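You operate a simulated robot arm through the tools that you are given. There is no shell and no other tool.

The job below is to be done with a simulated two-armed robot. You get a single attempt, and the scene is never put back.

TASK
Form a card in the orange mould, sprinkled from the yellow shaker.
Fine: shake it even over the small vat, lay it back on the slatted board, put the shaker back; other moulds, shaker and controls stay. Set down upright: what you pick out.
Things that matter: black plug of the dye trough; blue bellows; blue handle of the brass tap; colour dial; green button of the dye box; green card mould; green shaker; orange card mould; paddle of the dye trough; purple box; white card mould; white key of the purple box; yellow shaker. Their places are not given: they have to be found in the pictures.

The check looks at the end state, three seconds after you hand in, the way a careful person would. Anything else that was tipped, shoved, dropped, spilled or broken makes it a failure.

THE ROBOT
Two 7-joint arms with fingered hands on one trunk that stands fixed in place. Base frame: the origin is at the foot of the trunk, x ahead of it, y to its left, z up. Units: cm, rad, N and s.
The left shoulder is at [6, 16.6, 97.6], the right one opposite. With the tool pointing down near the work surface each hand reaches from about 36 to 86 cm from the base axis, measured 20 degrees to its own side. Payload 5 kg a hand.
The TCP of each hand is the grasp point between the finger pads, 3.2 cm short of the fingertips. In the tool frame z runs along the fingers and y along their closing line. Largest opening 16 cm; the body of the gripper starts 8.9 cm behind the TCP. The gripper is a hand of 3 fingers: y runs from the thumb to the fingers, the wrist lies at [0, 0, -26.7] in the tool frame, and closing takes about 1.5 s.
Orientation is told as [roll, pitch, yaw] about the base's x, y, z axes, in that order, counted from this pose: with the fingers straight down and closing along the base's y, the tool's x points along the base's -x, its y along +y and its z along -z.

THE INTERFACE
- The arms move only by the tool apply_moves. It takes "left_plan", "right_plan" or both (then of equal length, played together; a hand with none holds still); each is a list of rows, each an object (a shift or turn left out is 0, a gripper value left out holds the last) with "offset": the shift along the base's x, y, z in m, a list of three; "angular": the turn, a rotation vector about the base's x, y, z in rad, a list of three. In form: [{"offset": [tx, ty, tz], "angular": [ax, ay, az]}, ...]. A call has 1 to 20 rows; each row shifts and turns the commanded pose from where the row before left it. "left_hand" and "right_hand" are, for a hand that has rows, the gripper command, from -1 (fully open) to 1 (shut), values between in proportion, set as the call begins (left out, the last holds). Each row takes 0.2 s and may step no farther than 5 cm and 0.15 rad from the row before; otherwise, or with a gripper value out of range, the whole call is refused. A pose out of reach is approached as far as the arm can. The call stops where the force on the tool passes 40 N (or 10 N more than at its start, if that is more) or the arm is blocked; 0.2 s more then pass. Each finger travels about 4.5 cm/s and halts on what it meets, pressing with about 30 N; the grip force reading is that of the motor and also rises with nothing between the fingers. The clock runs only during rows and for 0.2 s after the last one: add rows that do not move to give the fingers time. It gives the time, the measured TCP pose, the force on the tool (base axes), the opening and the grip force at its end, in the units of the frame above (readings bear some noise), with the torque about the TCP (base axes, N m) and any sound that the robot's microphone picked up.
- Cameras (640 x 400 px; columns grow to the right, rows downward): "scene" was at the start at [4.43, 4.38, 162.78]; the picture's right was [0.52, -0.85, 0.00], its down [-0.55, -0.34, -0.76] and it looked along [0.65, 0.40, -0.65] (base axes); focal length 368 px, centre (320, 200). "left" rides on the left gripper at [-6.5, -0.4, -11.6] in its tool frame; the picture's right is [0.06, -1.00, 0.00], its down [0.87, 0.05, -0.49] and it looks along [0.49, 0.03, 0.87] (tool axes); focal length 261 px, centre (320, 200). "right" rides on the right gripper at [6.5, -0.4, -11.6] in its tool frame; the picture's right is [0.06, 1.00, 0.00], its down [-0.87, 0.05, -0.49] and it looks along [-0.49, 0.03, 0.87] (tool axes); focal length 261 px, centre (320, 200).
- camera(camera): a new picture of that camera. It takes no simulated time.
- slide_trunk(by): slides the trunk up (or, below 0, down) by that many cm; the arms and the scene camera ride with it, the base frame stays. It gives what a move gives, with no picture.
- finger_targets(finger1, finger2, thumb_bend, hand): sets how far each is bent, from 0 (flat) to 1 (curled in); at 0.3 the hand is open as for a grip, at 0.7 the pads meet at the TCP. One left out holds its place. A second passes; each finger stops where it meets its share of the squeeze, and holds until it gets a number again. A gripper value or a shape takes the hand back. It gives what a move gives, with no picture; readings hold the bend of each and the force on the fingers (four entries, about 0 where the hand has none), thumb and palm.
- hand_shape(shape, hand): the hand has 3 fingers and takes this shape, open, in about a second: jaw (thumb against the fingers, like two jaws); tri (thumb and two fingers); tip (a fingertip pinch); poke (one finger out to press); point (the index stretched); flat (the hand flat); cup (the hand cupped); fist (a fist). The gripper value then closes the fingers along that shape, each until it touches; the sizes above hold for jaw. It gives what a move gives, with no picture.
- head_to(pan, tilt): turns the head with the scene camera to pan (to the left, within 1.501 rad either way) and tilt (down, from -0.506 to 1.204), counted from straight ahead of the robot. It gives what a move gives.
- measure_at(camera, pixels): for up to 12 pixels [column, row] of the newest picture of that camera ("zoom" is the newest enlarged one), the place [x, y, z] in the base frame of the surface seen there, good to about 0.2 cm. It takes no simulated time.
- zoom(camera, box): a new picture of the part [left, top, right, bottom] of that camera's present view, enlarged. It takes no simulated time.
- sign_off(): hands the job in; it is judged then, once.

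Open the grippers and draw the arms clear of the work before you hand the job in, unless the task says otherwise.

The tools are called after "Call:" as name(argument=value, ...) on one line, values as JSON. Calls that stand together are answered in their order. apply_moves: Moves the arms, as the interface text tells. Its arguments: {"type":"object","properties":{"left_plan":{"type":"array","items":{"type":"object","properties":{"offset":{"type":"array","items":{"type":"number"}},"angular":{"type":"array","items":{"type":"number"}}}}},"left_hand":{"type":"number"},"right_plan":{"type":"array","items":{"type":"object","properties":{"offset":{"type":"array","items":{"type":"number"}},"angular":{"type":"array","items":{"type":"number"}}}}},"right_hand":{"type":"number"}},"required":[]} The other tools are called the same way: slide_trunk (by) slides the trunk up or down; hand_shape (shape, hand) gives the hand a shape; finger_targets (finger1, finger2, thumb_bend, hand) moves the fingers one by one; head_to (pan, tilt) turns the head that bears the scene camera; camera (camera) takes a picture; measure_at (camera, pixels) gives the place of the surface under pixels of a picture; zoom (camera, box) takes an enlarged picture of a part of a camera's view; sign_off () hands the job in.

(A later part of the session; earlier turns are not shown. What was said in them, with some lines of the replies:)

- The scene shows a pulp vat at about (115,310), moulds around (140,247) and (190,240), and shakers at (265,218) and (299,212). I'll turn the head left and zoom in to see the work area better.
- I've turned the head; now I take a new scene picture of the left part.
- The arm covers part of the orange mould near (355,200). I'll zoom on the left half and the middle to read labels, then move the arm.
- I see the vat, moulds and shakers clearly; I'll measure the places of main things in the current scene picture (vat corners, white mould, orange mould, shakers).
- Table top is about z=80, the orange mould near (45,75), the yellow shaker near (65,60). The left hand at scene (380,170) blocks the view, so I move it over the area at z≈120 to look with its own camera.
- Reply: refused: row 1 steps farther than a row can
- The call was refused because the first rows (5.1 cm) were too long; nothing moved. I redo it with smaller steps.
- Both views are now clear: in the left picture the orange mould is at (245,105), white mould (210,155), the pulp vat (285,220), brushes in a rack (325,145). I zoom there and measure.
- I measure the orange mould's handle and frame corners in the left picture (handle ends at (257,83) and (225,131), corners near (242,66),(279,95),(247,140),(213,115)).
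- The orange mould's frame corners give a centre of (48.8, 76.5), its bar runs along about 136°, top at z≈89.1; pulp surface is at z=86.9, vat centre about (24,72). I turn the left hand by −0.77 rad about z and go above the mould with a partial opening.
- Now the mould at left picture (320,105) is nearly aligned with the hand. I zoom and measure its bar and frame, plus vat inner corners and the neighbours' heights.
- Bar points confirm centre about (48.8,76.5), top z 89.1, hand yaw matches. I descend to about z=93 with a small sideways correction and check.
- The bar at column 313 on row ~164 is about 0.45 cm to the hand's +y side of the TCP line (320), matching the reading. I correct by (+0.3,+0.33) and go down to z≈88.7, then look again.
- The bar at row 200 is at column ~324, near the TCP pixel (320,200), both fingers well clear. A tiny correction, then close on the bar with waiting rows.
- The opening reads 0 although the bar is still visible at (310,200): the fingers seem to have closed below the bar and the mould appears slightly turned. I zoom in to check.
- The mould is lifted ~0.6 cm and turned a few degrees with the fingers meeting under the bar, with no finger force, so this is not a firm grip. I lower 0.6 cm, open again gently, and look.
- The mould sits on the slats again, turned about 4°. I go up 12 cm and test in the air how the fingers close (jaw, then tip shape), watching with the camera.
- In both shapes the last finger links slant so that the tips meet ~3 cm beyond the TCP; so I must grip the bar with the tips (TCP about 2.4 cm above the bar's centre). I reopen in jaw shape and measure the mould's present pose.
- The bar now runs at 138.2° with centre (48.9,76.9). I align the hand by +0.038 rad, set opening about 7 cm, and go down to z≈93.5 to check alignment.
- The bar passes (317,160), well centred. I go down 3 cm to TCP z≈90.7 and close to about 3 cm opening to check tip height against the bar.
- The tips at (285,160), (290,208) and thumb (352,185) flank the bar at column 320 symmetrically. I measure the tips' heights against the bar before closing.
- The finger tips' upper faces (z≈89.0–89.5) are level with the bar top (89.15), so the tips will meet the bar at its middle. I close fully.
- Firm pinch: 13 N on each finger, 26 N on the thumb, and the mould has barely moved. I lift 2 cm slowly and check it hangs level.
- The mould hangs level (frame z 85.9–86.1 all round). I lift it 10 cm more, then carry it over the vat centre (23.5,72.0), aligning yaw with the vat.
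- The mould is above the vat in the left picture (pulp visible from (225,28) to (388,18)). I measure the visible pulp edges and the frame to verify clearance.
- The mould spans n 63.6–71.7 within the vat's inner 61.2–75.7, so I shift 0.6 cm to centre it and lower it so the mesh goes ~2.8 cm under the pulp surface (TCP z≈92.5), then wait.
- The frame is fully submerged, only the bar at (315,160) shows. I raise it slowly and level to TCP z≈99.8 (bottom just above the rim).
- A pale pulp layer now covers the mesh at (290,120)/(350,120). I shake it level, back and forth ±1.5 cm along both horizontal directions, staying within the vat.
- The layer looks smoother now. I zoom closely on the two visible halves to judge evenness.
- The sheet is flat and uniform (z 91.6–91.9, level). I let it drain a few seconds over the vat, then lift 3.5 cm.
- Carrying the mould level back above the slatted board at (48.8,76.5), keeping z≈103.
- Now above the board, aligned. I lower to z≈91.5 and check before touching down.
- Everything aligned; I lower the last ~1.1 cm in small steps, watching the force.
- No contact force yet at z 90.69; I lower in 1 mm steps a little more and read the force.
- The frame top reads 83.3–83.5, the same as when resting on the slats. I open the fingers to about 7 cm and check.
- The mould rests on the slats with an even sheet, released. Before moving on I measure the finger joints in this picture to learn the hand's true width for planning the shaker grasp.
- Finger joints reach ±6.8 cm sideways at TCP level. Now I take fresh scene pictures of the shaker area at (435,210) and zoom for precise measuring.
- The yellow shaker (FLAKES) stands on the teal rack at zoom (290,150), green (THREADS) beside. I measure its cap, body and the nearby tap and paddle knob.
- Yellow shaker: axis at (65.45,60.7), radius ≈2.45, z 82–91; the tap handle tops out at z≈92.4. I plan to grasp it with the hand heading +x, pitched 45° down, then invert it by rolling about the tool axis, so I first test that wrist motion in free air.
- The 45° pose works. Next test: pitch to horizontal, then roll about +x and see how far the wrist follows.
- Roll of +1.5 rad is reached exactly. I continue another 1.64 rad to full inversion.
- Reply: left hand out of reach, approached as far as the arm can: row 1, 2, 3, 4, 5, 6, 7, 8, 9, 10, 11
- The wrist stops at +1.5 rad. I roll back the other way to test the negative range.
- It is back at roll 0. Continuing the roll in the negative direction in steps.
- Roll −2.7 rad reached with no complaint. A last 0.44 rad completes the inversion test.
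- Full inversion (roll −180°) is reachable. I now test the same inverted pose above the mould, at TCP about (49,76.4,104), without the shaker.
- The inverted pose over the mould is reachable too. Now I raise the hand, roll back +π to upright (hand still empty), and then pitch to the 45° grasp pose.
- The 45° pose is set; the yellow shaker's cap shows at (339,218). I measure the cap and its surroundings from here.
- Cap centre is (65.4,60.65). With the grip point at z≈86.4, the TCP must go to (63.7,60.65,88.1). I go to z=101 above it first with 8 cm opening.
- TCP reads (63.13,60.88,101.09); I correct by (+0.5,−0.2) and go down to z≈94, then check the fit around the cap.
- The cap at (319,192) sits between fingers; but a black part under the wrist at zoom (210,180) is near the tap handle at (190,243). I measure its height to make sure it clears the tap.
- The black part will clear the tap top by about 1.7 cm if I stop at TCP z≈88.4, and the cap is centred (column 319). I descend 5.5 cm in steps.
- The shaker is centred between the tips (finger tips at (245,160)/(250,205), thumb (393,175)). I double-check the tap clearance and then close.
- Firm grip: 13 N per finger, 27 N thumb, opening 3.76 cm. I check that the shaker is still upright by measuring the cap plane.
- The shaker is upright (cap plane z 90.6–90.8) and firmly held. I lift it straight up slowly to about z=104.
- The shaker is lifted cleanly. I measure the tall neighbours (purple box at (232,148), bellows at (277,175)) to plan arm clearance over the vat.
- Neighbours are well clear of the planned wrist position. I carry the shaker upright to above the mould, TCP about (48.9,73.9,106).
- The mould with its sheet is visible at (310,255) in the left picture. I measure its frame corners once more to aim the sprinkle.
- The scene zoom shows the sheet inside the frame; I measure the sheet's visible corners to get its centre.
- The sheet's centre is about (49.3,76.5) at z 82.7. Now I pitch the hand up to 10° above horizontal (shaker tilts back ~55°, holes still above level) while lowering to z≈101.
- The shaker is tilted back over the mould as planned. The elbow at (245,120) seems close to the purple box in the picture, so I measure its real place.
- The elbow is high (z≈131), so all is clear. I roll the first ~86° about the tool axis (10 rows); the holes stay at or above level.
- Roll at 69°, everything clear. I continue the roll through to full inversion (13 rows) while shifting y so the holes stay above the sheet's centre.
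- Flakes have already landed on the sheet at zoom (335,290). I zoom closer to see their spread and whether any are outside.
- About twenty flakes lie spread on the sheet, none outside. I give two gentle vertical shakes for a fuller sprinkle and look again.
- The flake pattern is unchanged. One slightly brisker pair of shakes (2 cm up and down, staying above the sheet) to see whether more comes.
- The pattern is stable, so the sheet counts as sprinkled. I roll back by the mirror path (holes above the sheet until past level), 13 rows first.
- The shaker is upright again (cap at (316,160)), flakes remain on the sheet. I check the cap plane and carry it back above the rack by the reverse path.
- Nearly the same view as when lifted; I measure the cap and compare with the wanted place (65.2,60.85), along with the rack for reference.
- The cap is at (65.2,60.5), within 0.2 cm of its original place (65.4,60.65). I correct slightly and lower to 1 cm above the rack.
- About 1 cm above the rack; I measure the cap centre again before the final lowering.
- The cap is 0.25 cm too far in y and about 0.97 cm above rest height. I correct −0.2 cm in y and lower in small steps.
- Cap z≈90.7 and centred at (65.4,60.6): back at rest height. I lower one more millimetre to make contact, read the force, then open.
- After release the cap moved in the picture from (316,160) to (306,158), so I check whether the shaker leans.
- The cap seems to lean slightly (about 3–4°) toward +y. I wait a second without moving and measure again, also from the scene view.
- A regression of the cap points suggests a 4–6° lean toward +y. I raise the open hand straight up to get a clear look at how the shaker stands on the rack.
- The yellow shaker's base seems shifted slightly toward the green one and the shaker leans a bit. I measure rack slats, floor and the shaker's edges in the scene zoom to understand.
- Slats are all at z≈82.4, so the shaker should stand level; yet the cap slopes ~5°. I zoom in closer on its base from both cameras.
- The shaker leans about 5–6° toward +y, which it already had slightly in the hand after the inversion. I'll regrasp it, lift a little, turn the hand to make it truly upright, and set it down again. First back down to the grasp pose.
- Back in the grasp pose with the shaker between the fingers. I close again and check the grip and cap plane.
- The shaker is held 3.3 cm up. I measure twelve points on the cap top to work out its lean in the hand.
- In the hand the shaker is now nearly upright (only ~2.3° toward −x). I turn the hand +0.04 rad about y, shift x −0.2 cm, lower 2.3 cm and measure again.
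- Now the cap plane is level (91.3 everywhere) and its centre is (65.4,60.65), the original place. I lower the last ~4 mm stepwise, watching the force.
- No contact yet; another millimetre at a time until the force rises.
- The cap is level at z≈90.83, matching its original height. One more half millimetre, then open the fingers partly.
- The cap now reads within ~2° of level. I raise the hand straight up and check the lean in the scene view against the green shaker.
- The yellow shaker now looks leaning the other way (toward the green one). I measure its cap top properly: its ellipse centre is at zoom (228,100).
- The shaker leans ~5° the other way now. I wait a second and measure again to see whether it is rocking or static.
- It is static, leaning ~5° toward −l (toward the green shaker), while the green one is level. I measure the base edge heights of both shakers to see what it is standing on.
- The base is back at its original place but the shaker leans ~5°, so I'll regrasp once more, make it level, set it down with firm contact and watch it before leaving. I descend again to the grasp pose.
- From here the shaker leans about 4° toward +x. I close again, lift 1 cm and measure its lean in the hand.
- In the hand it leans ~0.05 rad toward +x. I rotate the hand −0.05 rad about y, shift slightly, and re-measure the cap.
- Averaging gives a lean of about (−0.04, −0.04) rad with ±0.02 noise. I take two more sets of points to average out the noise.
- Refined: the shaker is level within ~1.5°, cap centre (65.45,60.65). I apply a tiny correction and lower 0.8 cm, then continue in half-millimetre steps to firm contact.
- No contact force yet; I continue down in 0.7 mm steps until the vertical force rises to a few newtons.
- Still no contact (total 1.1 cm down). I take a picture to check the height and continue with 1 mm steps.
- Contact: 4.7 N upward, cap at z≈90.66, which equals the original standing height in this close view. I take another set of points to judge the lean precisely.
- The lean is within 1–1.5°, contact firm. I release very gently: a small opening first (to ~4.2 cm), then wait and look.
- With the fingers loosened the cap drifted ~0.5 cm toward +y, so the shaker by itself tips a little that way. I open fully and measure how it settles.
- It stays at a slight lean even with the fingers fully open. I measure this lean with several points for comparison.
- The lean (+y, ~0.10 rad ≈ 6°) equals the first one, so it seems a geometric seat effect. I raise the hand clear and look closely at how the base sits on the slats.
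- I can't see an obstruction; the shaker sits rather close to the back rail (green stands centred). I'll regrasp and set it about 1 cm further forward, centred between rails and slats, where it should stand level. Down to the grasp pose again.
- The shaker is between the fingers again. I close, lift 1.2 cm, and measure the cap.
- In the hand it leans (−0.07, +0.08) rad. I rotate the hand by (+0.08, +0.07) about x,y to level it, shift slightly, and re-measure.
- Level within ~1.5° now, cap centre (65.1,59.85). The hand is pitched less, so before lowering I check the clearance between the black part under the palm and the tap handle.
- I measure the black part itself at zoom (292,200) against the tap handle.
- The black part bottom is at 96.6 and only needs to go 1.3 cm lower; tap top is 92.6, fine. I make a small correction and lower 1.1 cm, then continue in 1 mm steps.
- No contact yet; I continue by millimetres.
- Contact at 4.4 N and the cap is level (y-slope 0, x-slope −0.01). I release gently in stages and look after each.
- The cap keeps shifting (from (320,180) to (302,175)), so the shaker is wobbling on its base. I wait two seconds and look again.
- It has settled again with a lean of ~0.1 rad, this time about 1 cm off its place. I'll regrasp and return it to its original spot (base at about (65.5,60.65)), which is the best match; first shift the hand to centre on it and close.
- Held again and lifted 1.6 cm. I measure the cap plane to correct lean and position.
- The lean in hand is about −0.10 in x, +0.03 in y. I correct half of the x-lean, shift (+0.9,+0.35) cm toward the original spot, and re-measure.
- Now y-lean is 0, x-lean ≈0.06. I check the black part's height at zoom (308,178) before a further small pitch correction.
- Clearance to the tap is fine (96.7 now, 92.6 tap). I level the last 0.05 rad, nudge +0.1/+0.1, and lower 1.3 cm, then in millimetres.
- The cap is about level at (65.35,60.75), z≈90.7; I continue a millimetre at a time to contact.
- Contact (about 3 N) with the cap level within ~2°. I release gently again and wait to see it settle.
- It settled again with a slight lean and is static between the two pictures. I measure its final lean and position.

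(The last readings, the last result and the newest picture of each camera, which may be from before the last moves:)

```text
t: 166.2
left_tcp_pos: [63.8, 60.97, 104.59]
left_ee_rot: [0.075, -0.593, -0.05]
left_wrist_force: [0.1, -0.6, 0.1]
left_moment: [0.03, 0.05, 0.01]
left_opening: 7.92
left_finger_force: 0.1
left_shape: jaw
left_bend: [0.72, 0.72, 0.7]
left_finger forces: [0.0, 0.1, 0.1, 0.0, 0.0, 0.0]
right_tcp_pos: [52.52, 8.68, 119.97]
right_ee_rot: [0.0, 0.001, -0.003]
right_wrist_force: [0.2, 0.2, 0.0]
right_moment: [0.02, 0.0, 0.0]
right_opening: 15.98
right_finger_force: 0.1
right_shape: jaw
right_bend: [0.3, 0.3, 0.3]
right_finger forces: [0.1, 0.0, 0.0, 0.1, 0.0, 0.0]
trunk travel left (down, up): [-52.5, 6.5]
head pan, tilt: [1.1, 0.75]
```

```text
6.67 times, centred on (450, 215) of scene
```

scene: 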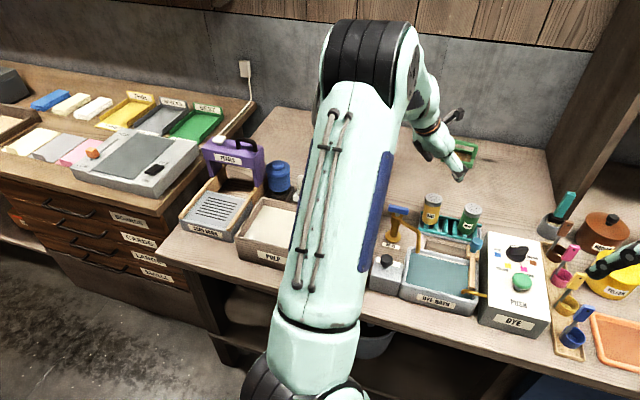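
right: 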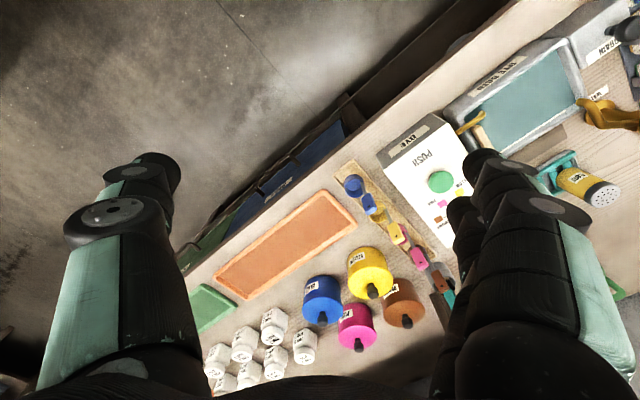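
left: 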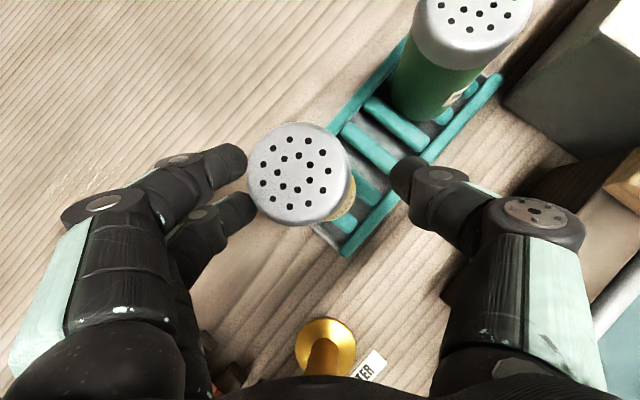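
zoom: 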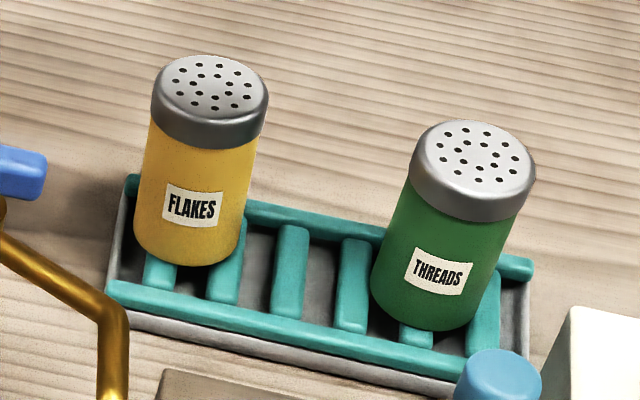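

The shaker stands on its rack at base ≈(65.05,60.64), leaning about 5° but static. I now withdraw the left hand: up, level it back to tool-down, and return toward its start pose.

Call:
apply_moves(left_plan=[{"offset": [0, 0, 0.04]}, {"offset": [0, 0, 0.04]}, {"offset": [0, 0, 0.04]}, {"offset": [-0.03, -0.01, 0.02], "angular": [-0.03, 0.12, 0.01]}, {"offset": [-0.03, -0.02, 0.01], "angular": [-0.02, 0.12, 0.02]}, {"offset": [-0.03, -0.025, 0], "angular": [-0.02, 0.12, 0.02]}, {"offset": [-0.03, -0.025, 0], "angular": [0, 0.12, 0]}, {"offset": [-0.03, -0.025, 0], "angular": [0, 0.11, 0]}, {"offset": [-0.03, -0.025, 0]}, {"offset": [-0.03, -0.025, 0]}, {"offset": [-0.03, -0.025, 0]}, {"offset": [-0.03, -0.025, 0]}, {"offset": [-0.03, -0.025, 0]}, {"offset": [-0.03, -0.02, 0]}, {"offset": [-0.03, 0, 0]}, {}], left_hand=-1)

Call:
camera(camera="scene")

```text
t: 169.6
left_tcp_pos: [27.85, 35.88, 119.71]
left_ee_rot: [0.003, -0.004, 0.033]
left_wrist_force: [0.2, 0.6, -0.1]
left_moment: [0.0, 0.03, 0.01]
left_opening: 15.98
left_finger_force: 0.1
left_shape: jaw
left_bend: [0.3, 0.3, 0.3]
left_finger forces: [0.1, 0.0, 0.0, 0.0, 0.0, 0.0]
right_tcp_pos: [52.56, 8.62, 119.99]
right_ee_rot: [0.0, 0.001, -0.004]
right_wrist_force: [0.6, -0.1, -0.3]
right_moment: [-0.01, 0.01, 0.04]
right_opening: 15.98
right_finger_force: 0.0
right_shape: jaw
right_bend: [0.3, 0.3, 0.3]
right_finger forces: [0.0, 0.1, 0.0, 0.0, 0.1, 0.1]
trunk travel left (down, up): [-52.5, 6.5]
head pan, tilt: [1.1, 0.75]
```

```text
taken
```

scene: 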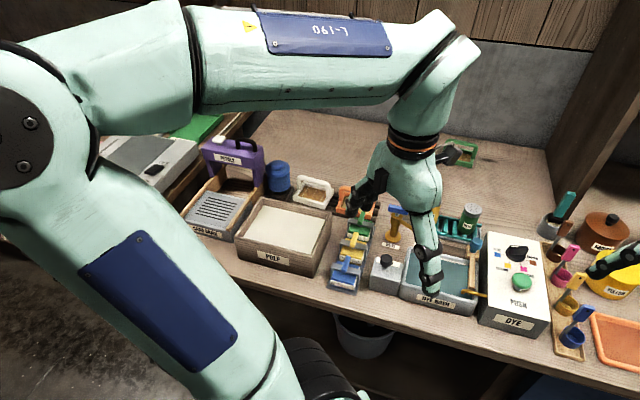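

Both arms are clear of the work. I zoom to check the mould, the vat area and the shaker as far as visible.

Call:
zoom(camera="scene", box=[280, 160, 400, 260])

Call:
apply_moves(left_plan=[{"offset": [-0.03, 0.02, 0.01]}, {"offset": [-0.03, 0.02, 0.01]}, {"offset": [-0.02, 0.02, 0.01]}, {}])

Call:
camera(camera="scene")

Call:
zoom(camera="scene", box=[380, 180, 500, 260])

```text
4.00 times, centred on (340, 210) of scene
```

zoom: 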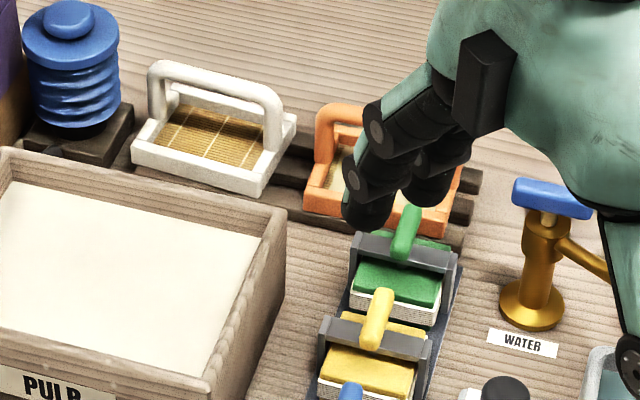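

```text
t: 170.6
left_tcp_pos: [19.91, 42.19, 122.9]
left_ee_rot: [0.002, -0.006, 0.034]
left_wrist_force: [0.4, -0.4, -0.1]
left_moment: [-0.02, 0.02, 0.02]
left_opening: 16.0
left_finger_force: 0.1
left_shape: jaw
left_bend: [0.3, 0.3, 0.3]
left_finger forces: [0.0, 0.1, 0.0, 0.0, 0.0, 0.1]
right_tcp_pos: [52.54, 8.47, 120.06]
right_ee_rot: [-0.001, -0.002, -0.001]
right_wrist_force: [-0.5, -0.2, -0.2]
right_moment: [0.01, 0.0, 0.0]
right_opening: 16.0
right_finger_force: 0.2
right_shape: jaw
right_bend: [0.3, 0.3, 0.3]
right_finger forces: [0.0, 0.0, 0.0, 0.1, 0.0, 0.0]
trunk travel left (down, up): [-52.5, 6.5]
head pan, tilt: [1.1, 0.75]
```

```text
taken
```

scene: 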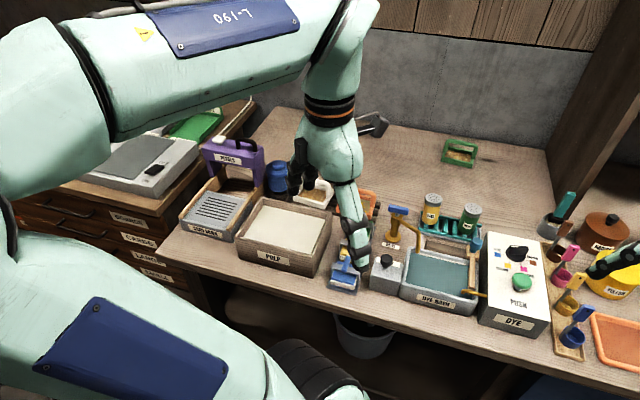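

```text
5.00 times, centred on (440, 220) of scene
```

zoom: 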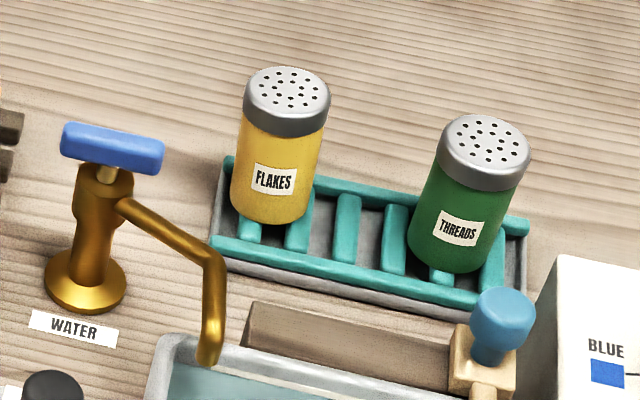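

The shaker and tap area look in order. I raise the left hand some more so that the mould and vat are visible, then check them.

Call:
apply_moves(left_plan=[{"offset": [-0.01, 0, 0.04]}, {"offset": [-0.01, 0, 0.04]}, {"offset": [-0.01, 0, 0.04]}, {}])

Call:
camera(camera="scene")

Call:
zoom(camera="scene", box=[280, 160, 400, 260])

```text
t: 171.6
left_tcp_pos: [16.81, 42.13, 134.89]
left_ee_rot: [0.004, -0.003, 0.034]
left_wrist_force: [-0.1, 0.2, 0.2]
left_moment: [-0.01, 0.01, -0.01]
left_opening: 15.97
left_finger_force: 0.1
left_shape: jaw
left_bend: [0.3, 0.3, 0.3]
left_finger forces: [0.0, 0.0, 0.1, 0.0, 0.0, 0.0]
right_tcp_pos: [52.44, 8.62, 120.0]
right_ee_rot: [-0.002, 0.0, -0.001]
right_wrist_force: [-0.7, 0.6, -0.1]
right_moment: [-0.01, -0.01, -0.02]
right_opening: 16.01
right_finger_force: 0.1
right_shape: jaw
right_bend: [0.3, 0.3, 0.3]
right_finger forces: [0.1, 0.0, 0.0, 0.1, 0.0, 0.0]
trunk travel left (down, up): [-52.5, 6.5]
head pan, tilt: [1.1, 0.75]
```

```text
taken
```

scene: 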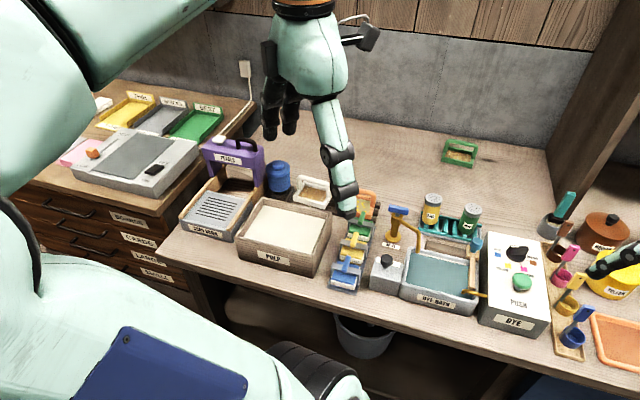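

```text
4.00 times, centred on (340, 210) of scene
```

zoom: 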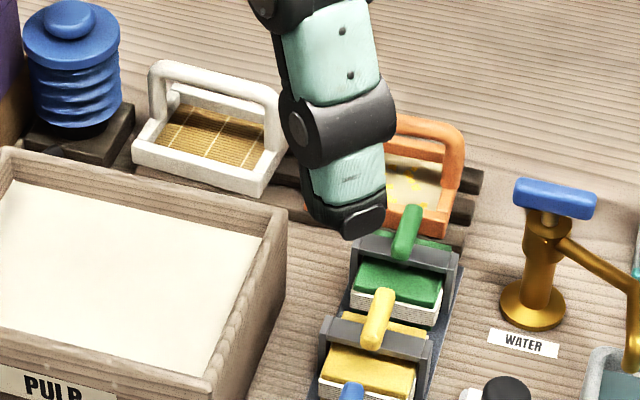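

Only the thumb covers the mould now; I raise 6 cm more and look again.

Call:
apply_moves(left_plan=[{"offset": [-0.01, 0.01, 0.03]}, {"offset": [-0.01, 0.02, 0.03]}, {}])

Call:
zoom(camera="scene", box=[310, 160, 410, 240])

Call:
zoom(camera="scene", box=[418, 185, 488, 245])

```text
t: 172.4
left_tcp_pos: [14.76, 45.0, 140.76]
left_ee_rot: [0.005, -0.006, 0.032]
left_wrist_force: [-0.3, 0.0, 0.5]
left_moment: [0.03, 0.0, 0.0]
left_opening: 16.0
left_finger_force: 0.1
left_shape: jaw
left_bend: [0.3, 0.3, 0.3]
left_finger forces: [0.1, 0.1, 0.0, 0.1, 0.0, 0.0]
right_tcp_pos: [52.52, 8.57, 119.96]
right_ee_rot: [0.0, -0.001, -0.002]
right_wrist_force: [0.5, -0.5, 0.2]
right_moment: [-0.01, -0.01, -0.01]
right_opening: 15.98
right_finger_force: 0.0
right_shape: jaw
right_bend: [0.3, 0.3, 0.3]
right_finger forces: [0.1, 0.0, 0.1, 0.0, 0.0, 0.0]
trunk travel left (down, up): [-52.5, 6.5]
head pan, tilt: [1.1, 0.75]
```

```text
5.00 times, centred on (360, 200) of scene
```

zoom: 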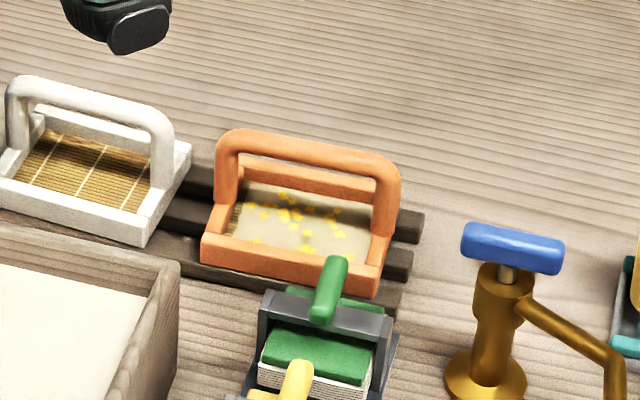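

```text
6.67 times, centred on (453, 215) of scene
```

zoom: 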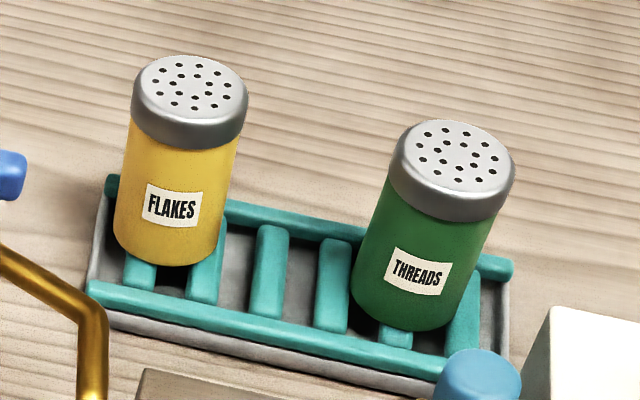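

The orange mould lies on the slatted board with an even, flake-sprinkled sheet, the white mould, tap, brushes and green shaker are untouched, and the yellow shaker stands static in its rack (about 5° off vertical). Both hands are open and clear, so I hand the job in.

Call:
sign_off()

```text
The job is handed in.
```

The card is formed in the orange mould and sprinkled with yellow flakes, and I handed the job in. The one flaw is that the yellow shaker stands in its rack tilted about 5°.

- **Card:** I dipped the orange mould in the pulp vat and lifted it level. I shook it along both directions over the vat until the sheet looked even. It now lies back on the slatted board.
- **Sprinkle:** About twenty flakes fell across the sheet when I turned the shaker over. None were visible outside the frame. Extra shaking brought no more.
- **Shaker:** It stands in its rack, its base within about 0.4 cm of where it started. I set it down five times, and each time it settled to a lean of about 5°. It was holding still in that tilt when I left it. I could not find the cause.
- **Everything else:** In the last pictures the white and green moulds, green shaker, tap, plug, paddle, dial, button, purple box and bellows looked undisturbed. Both hands are open and clear of the bench.

My first grip on the mould closed under its handle, lifting it slightly and turning it about 2° on the slats. I regripped it properly before the dip and put it back close to its original place and angle.
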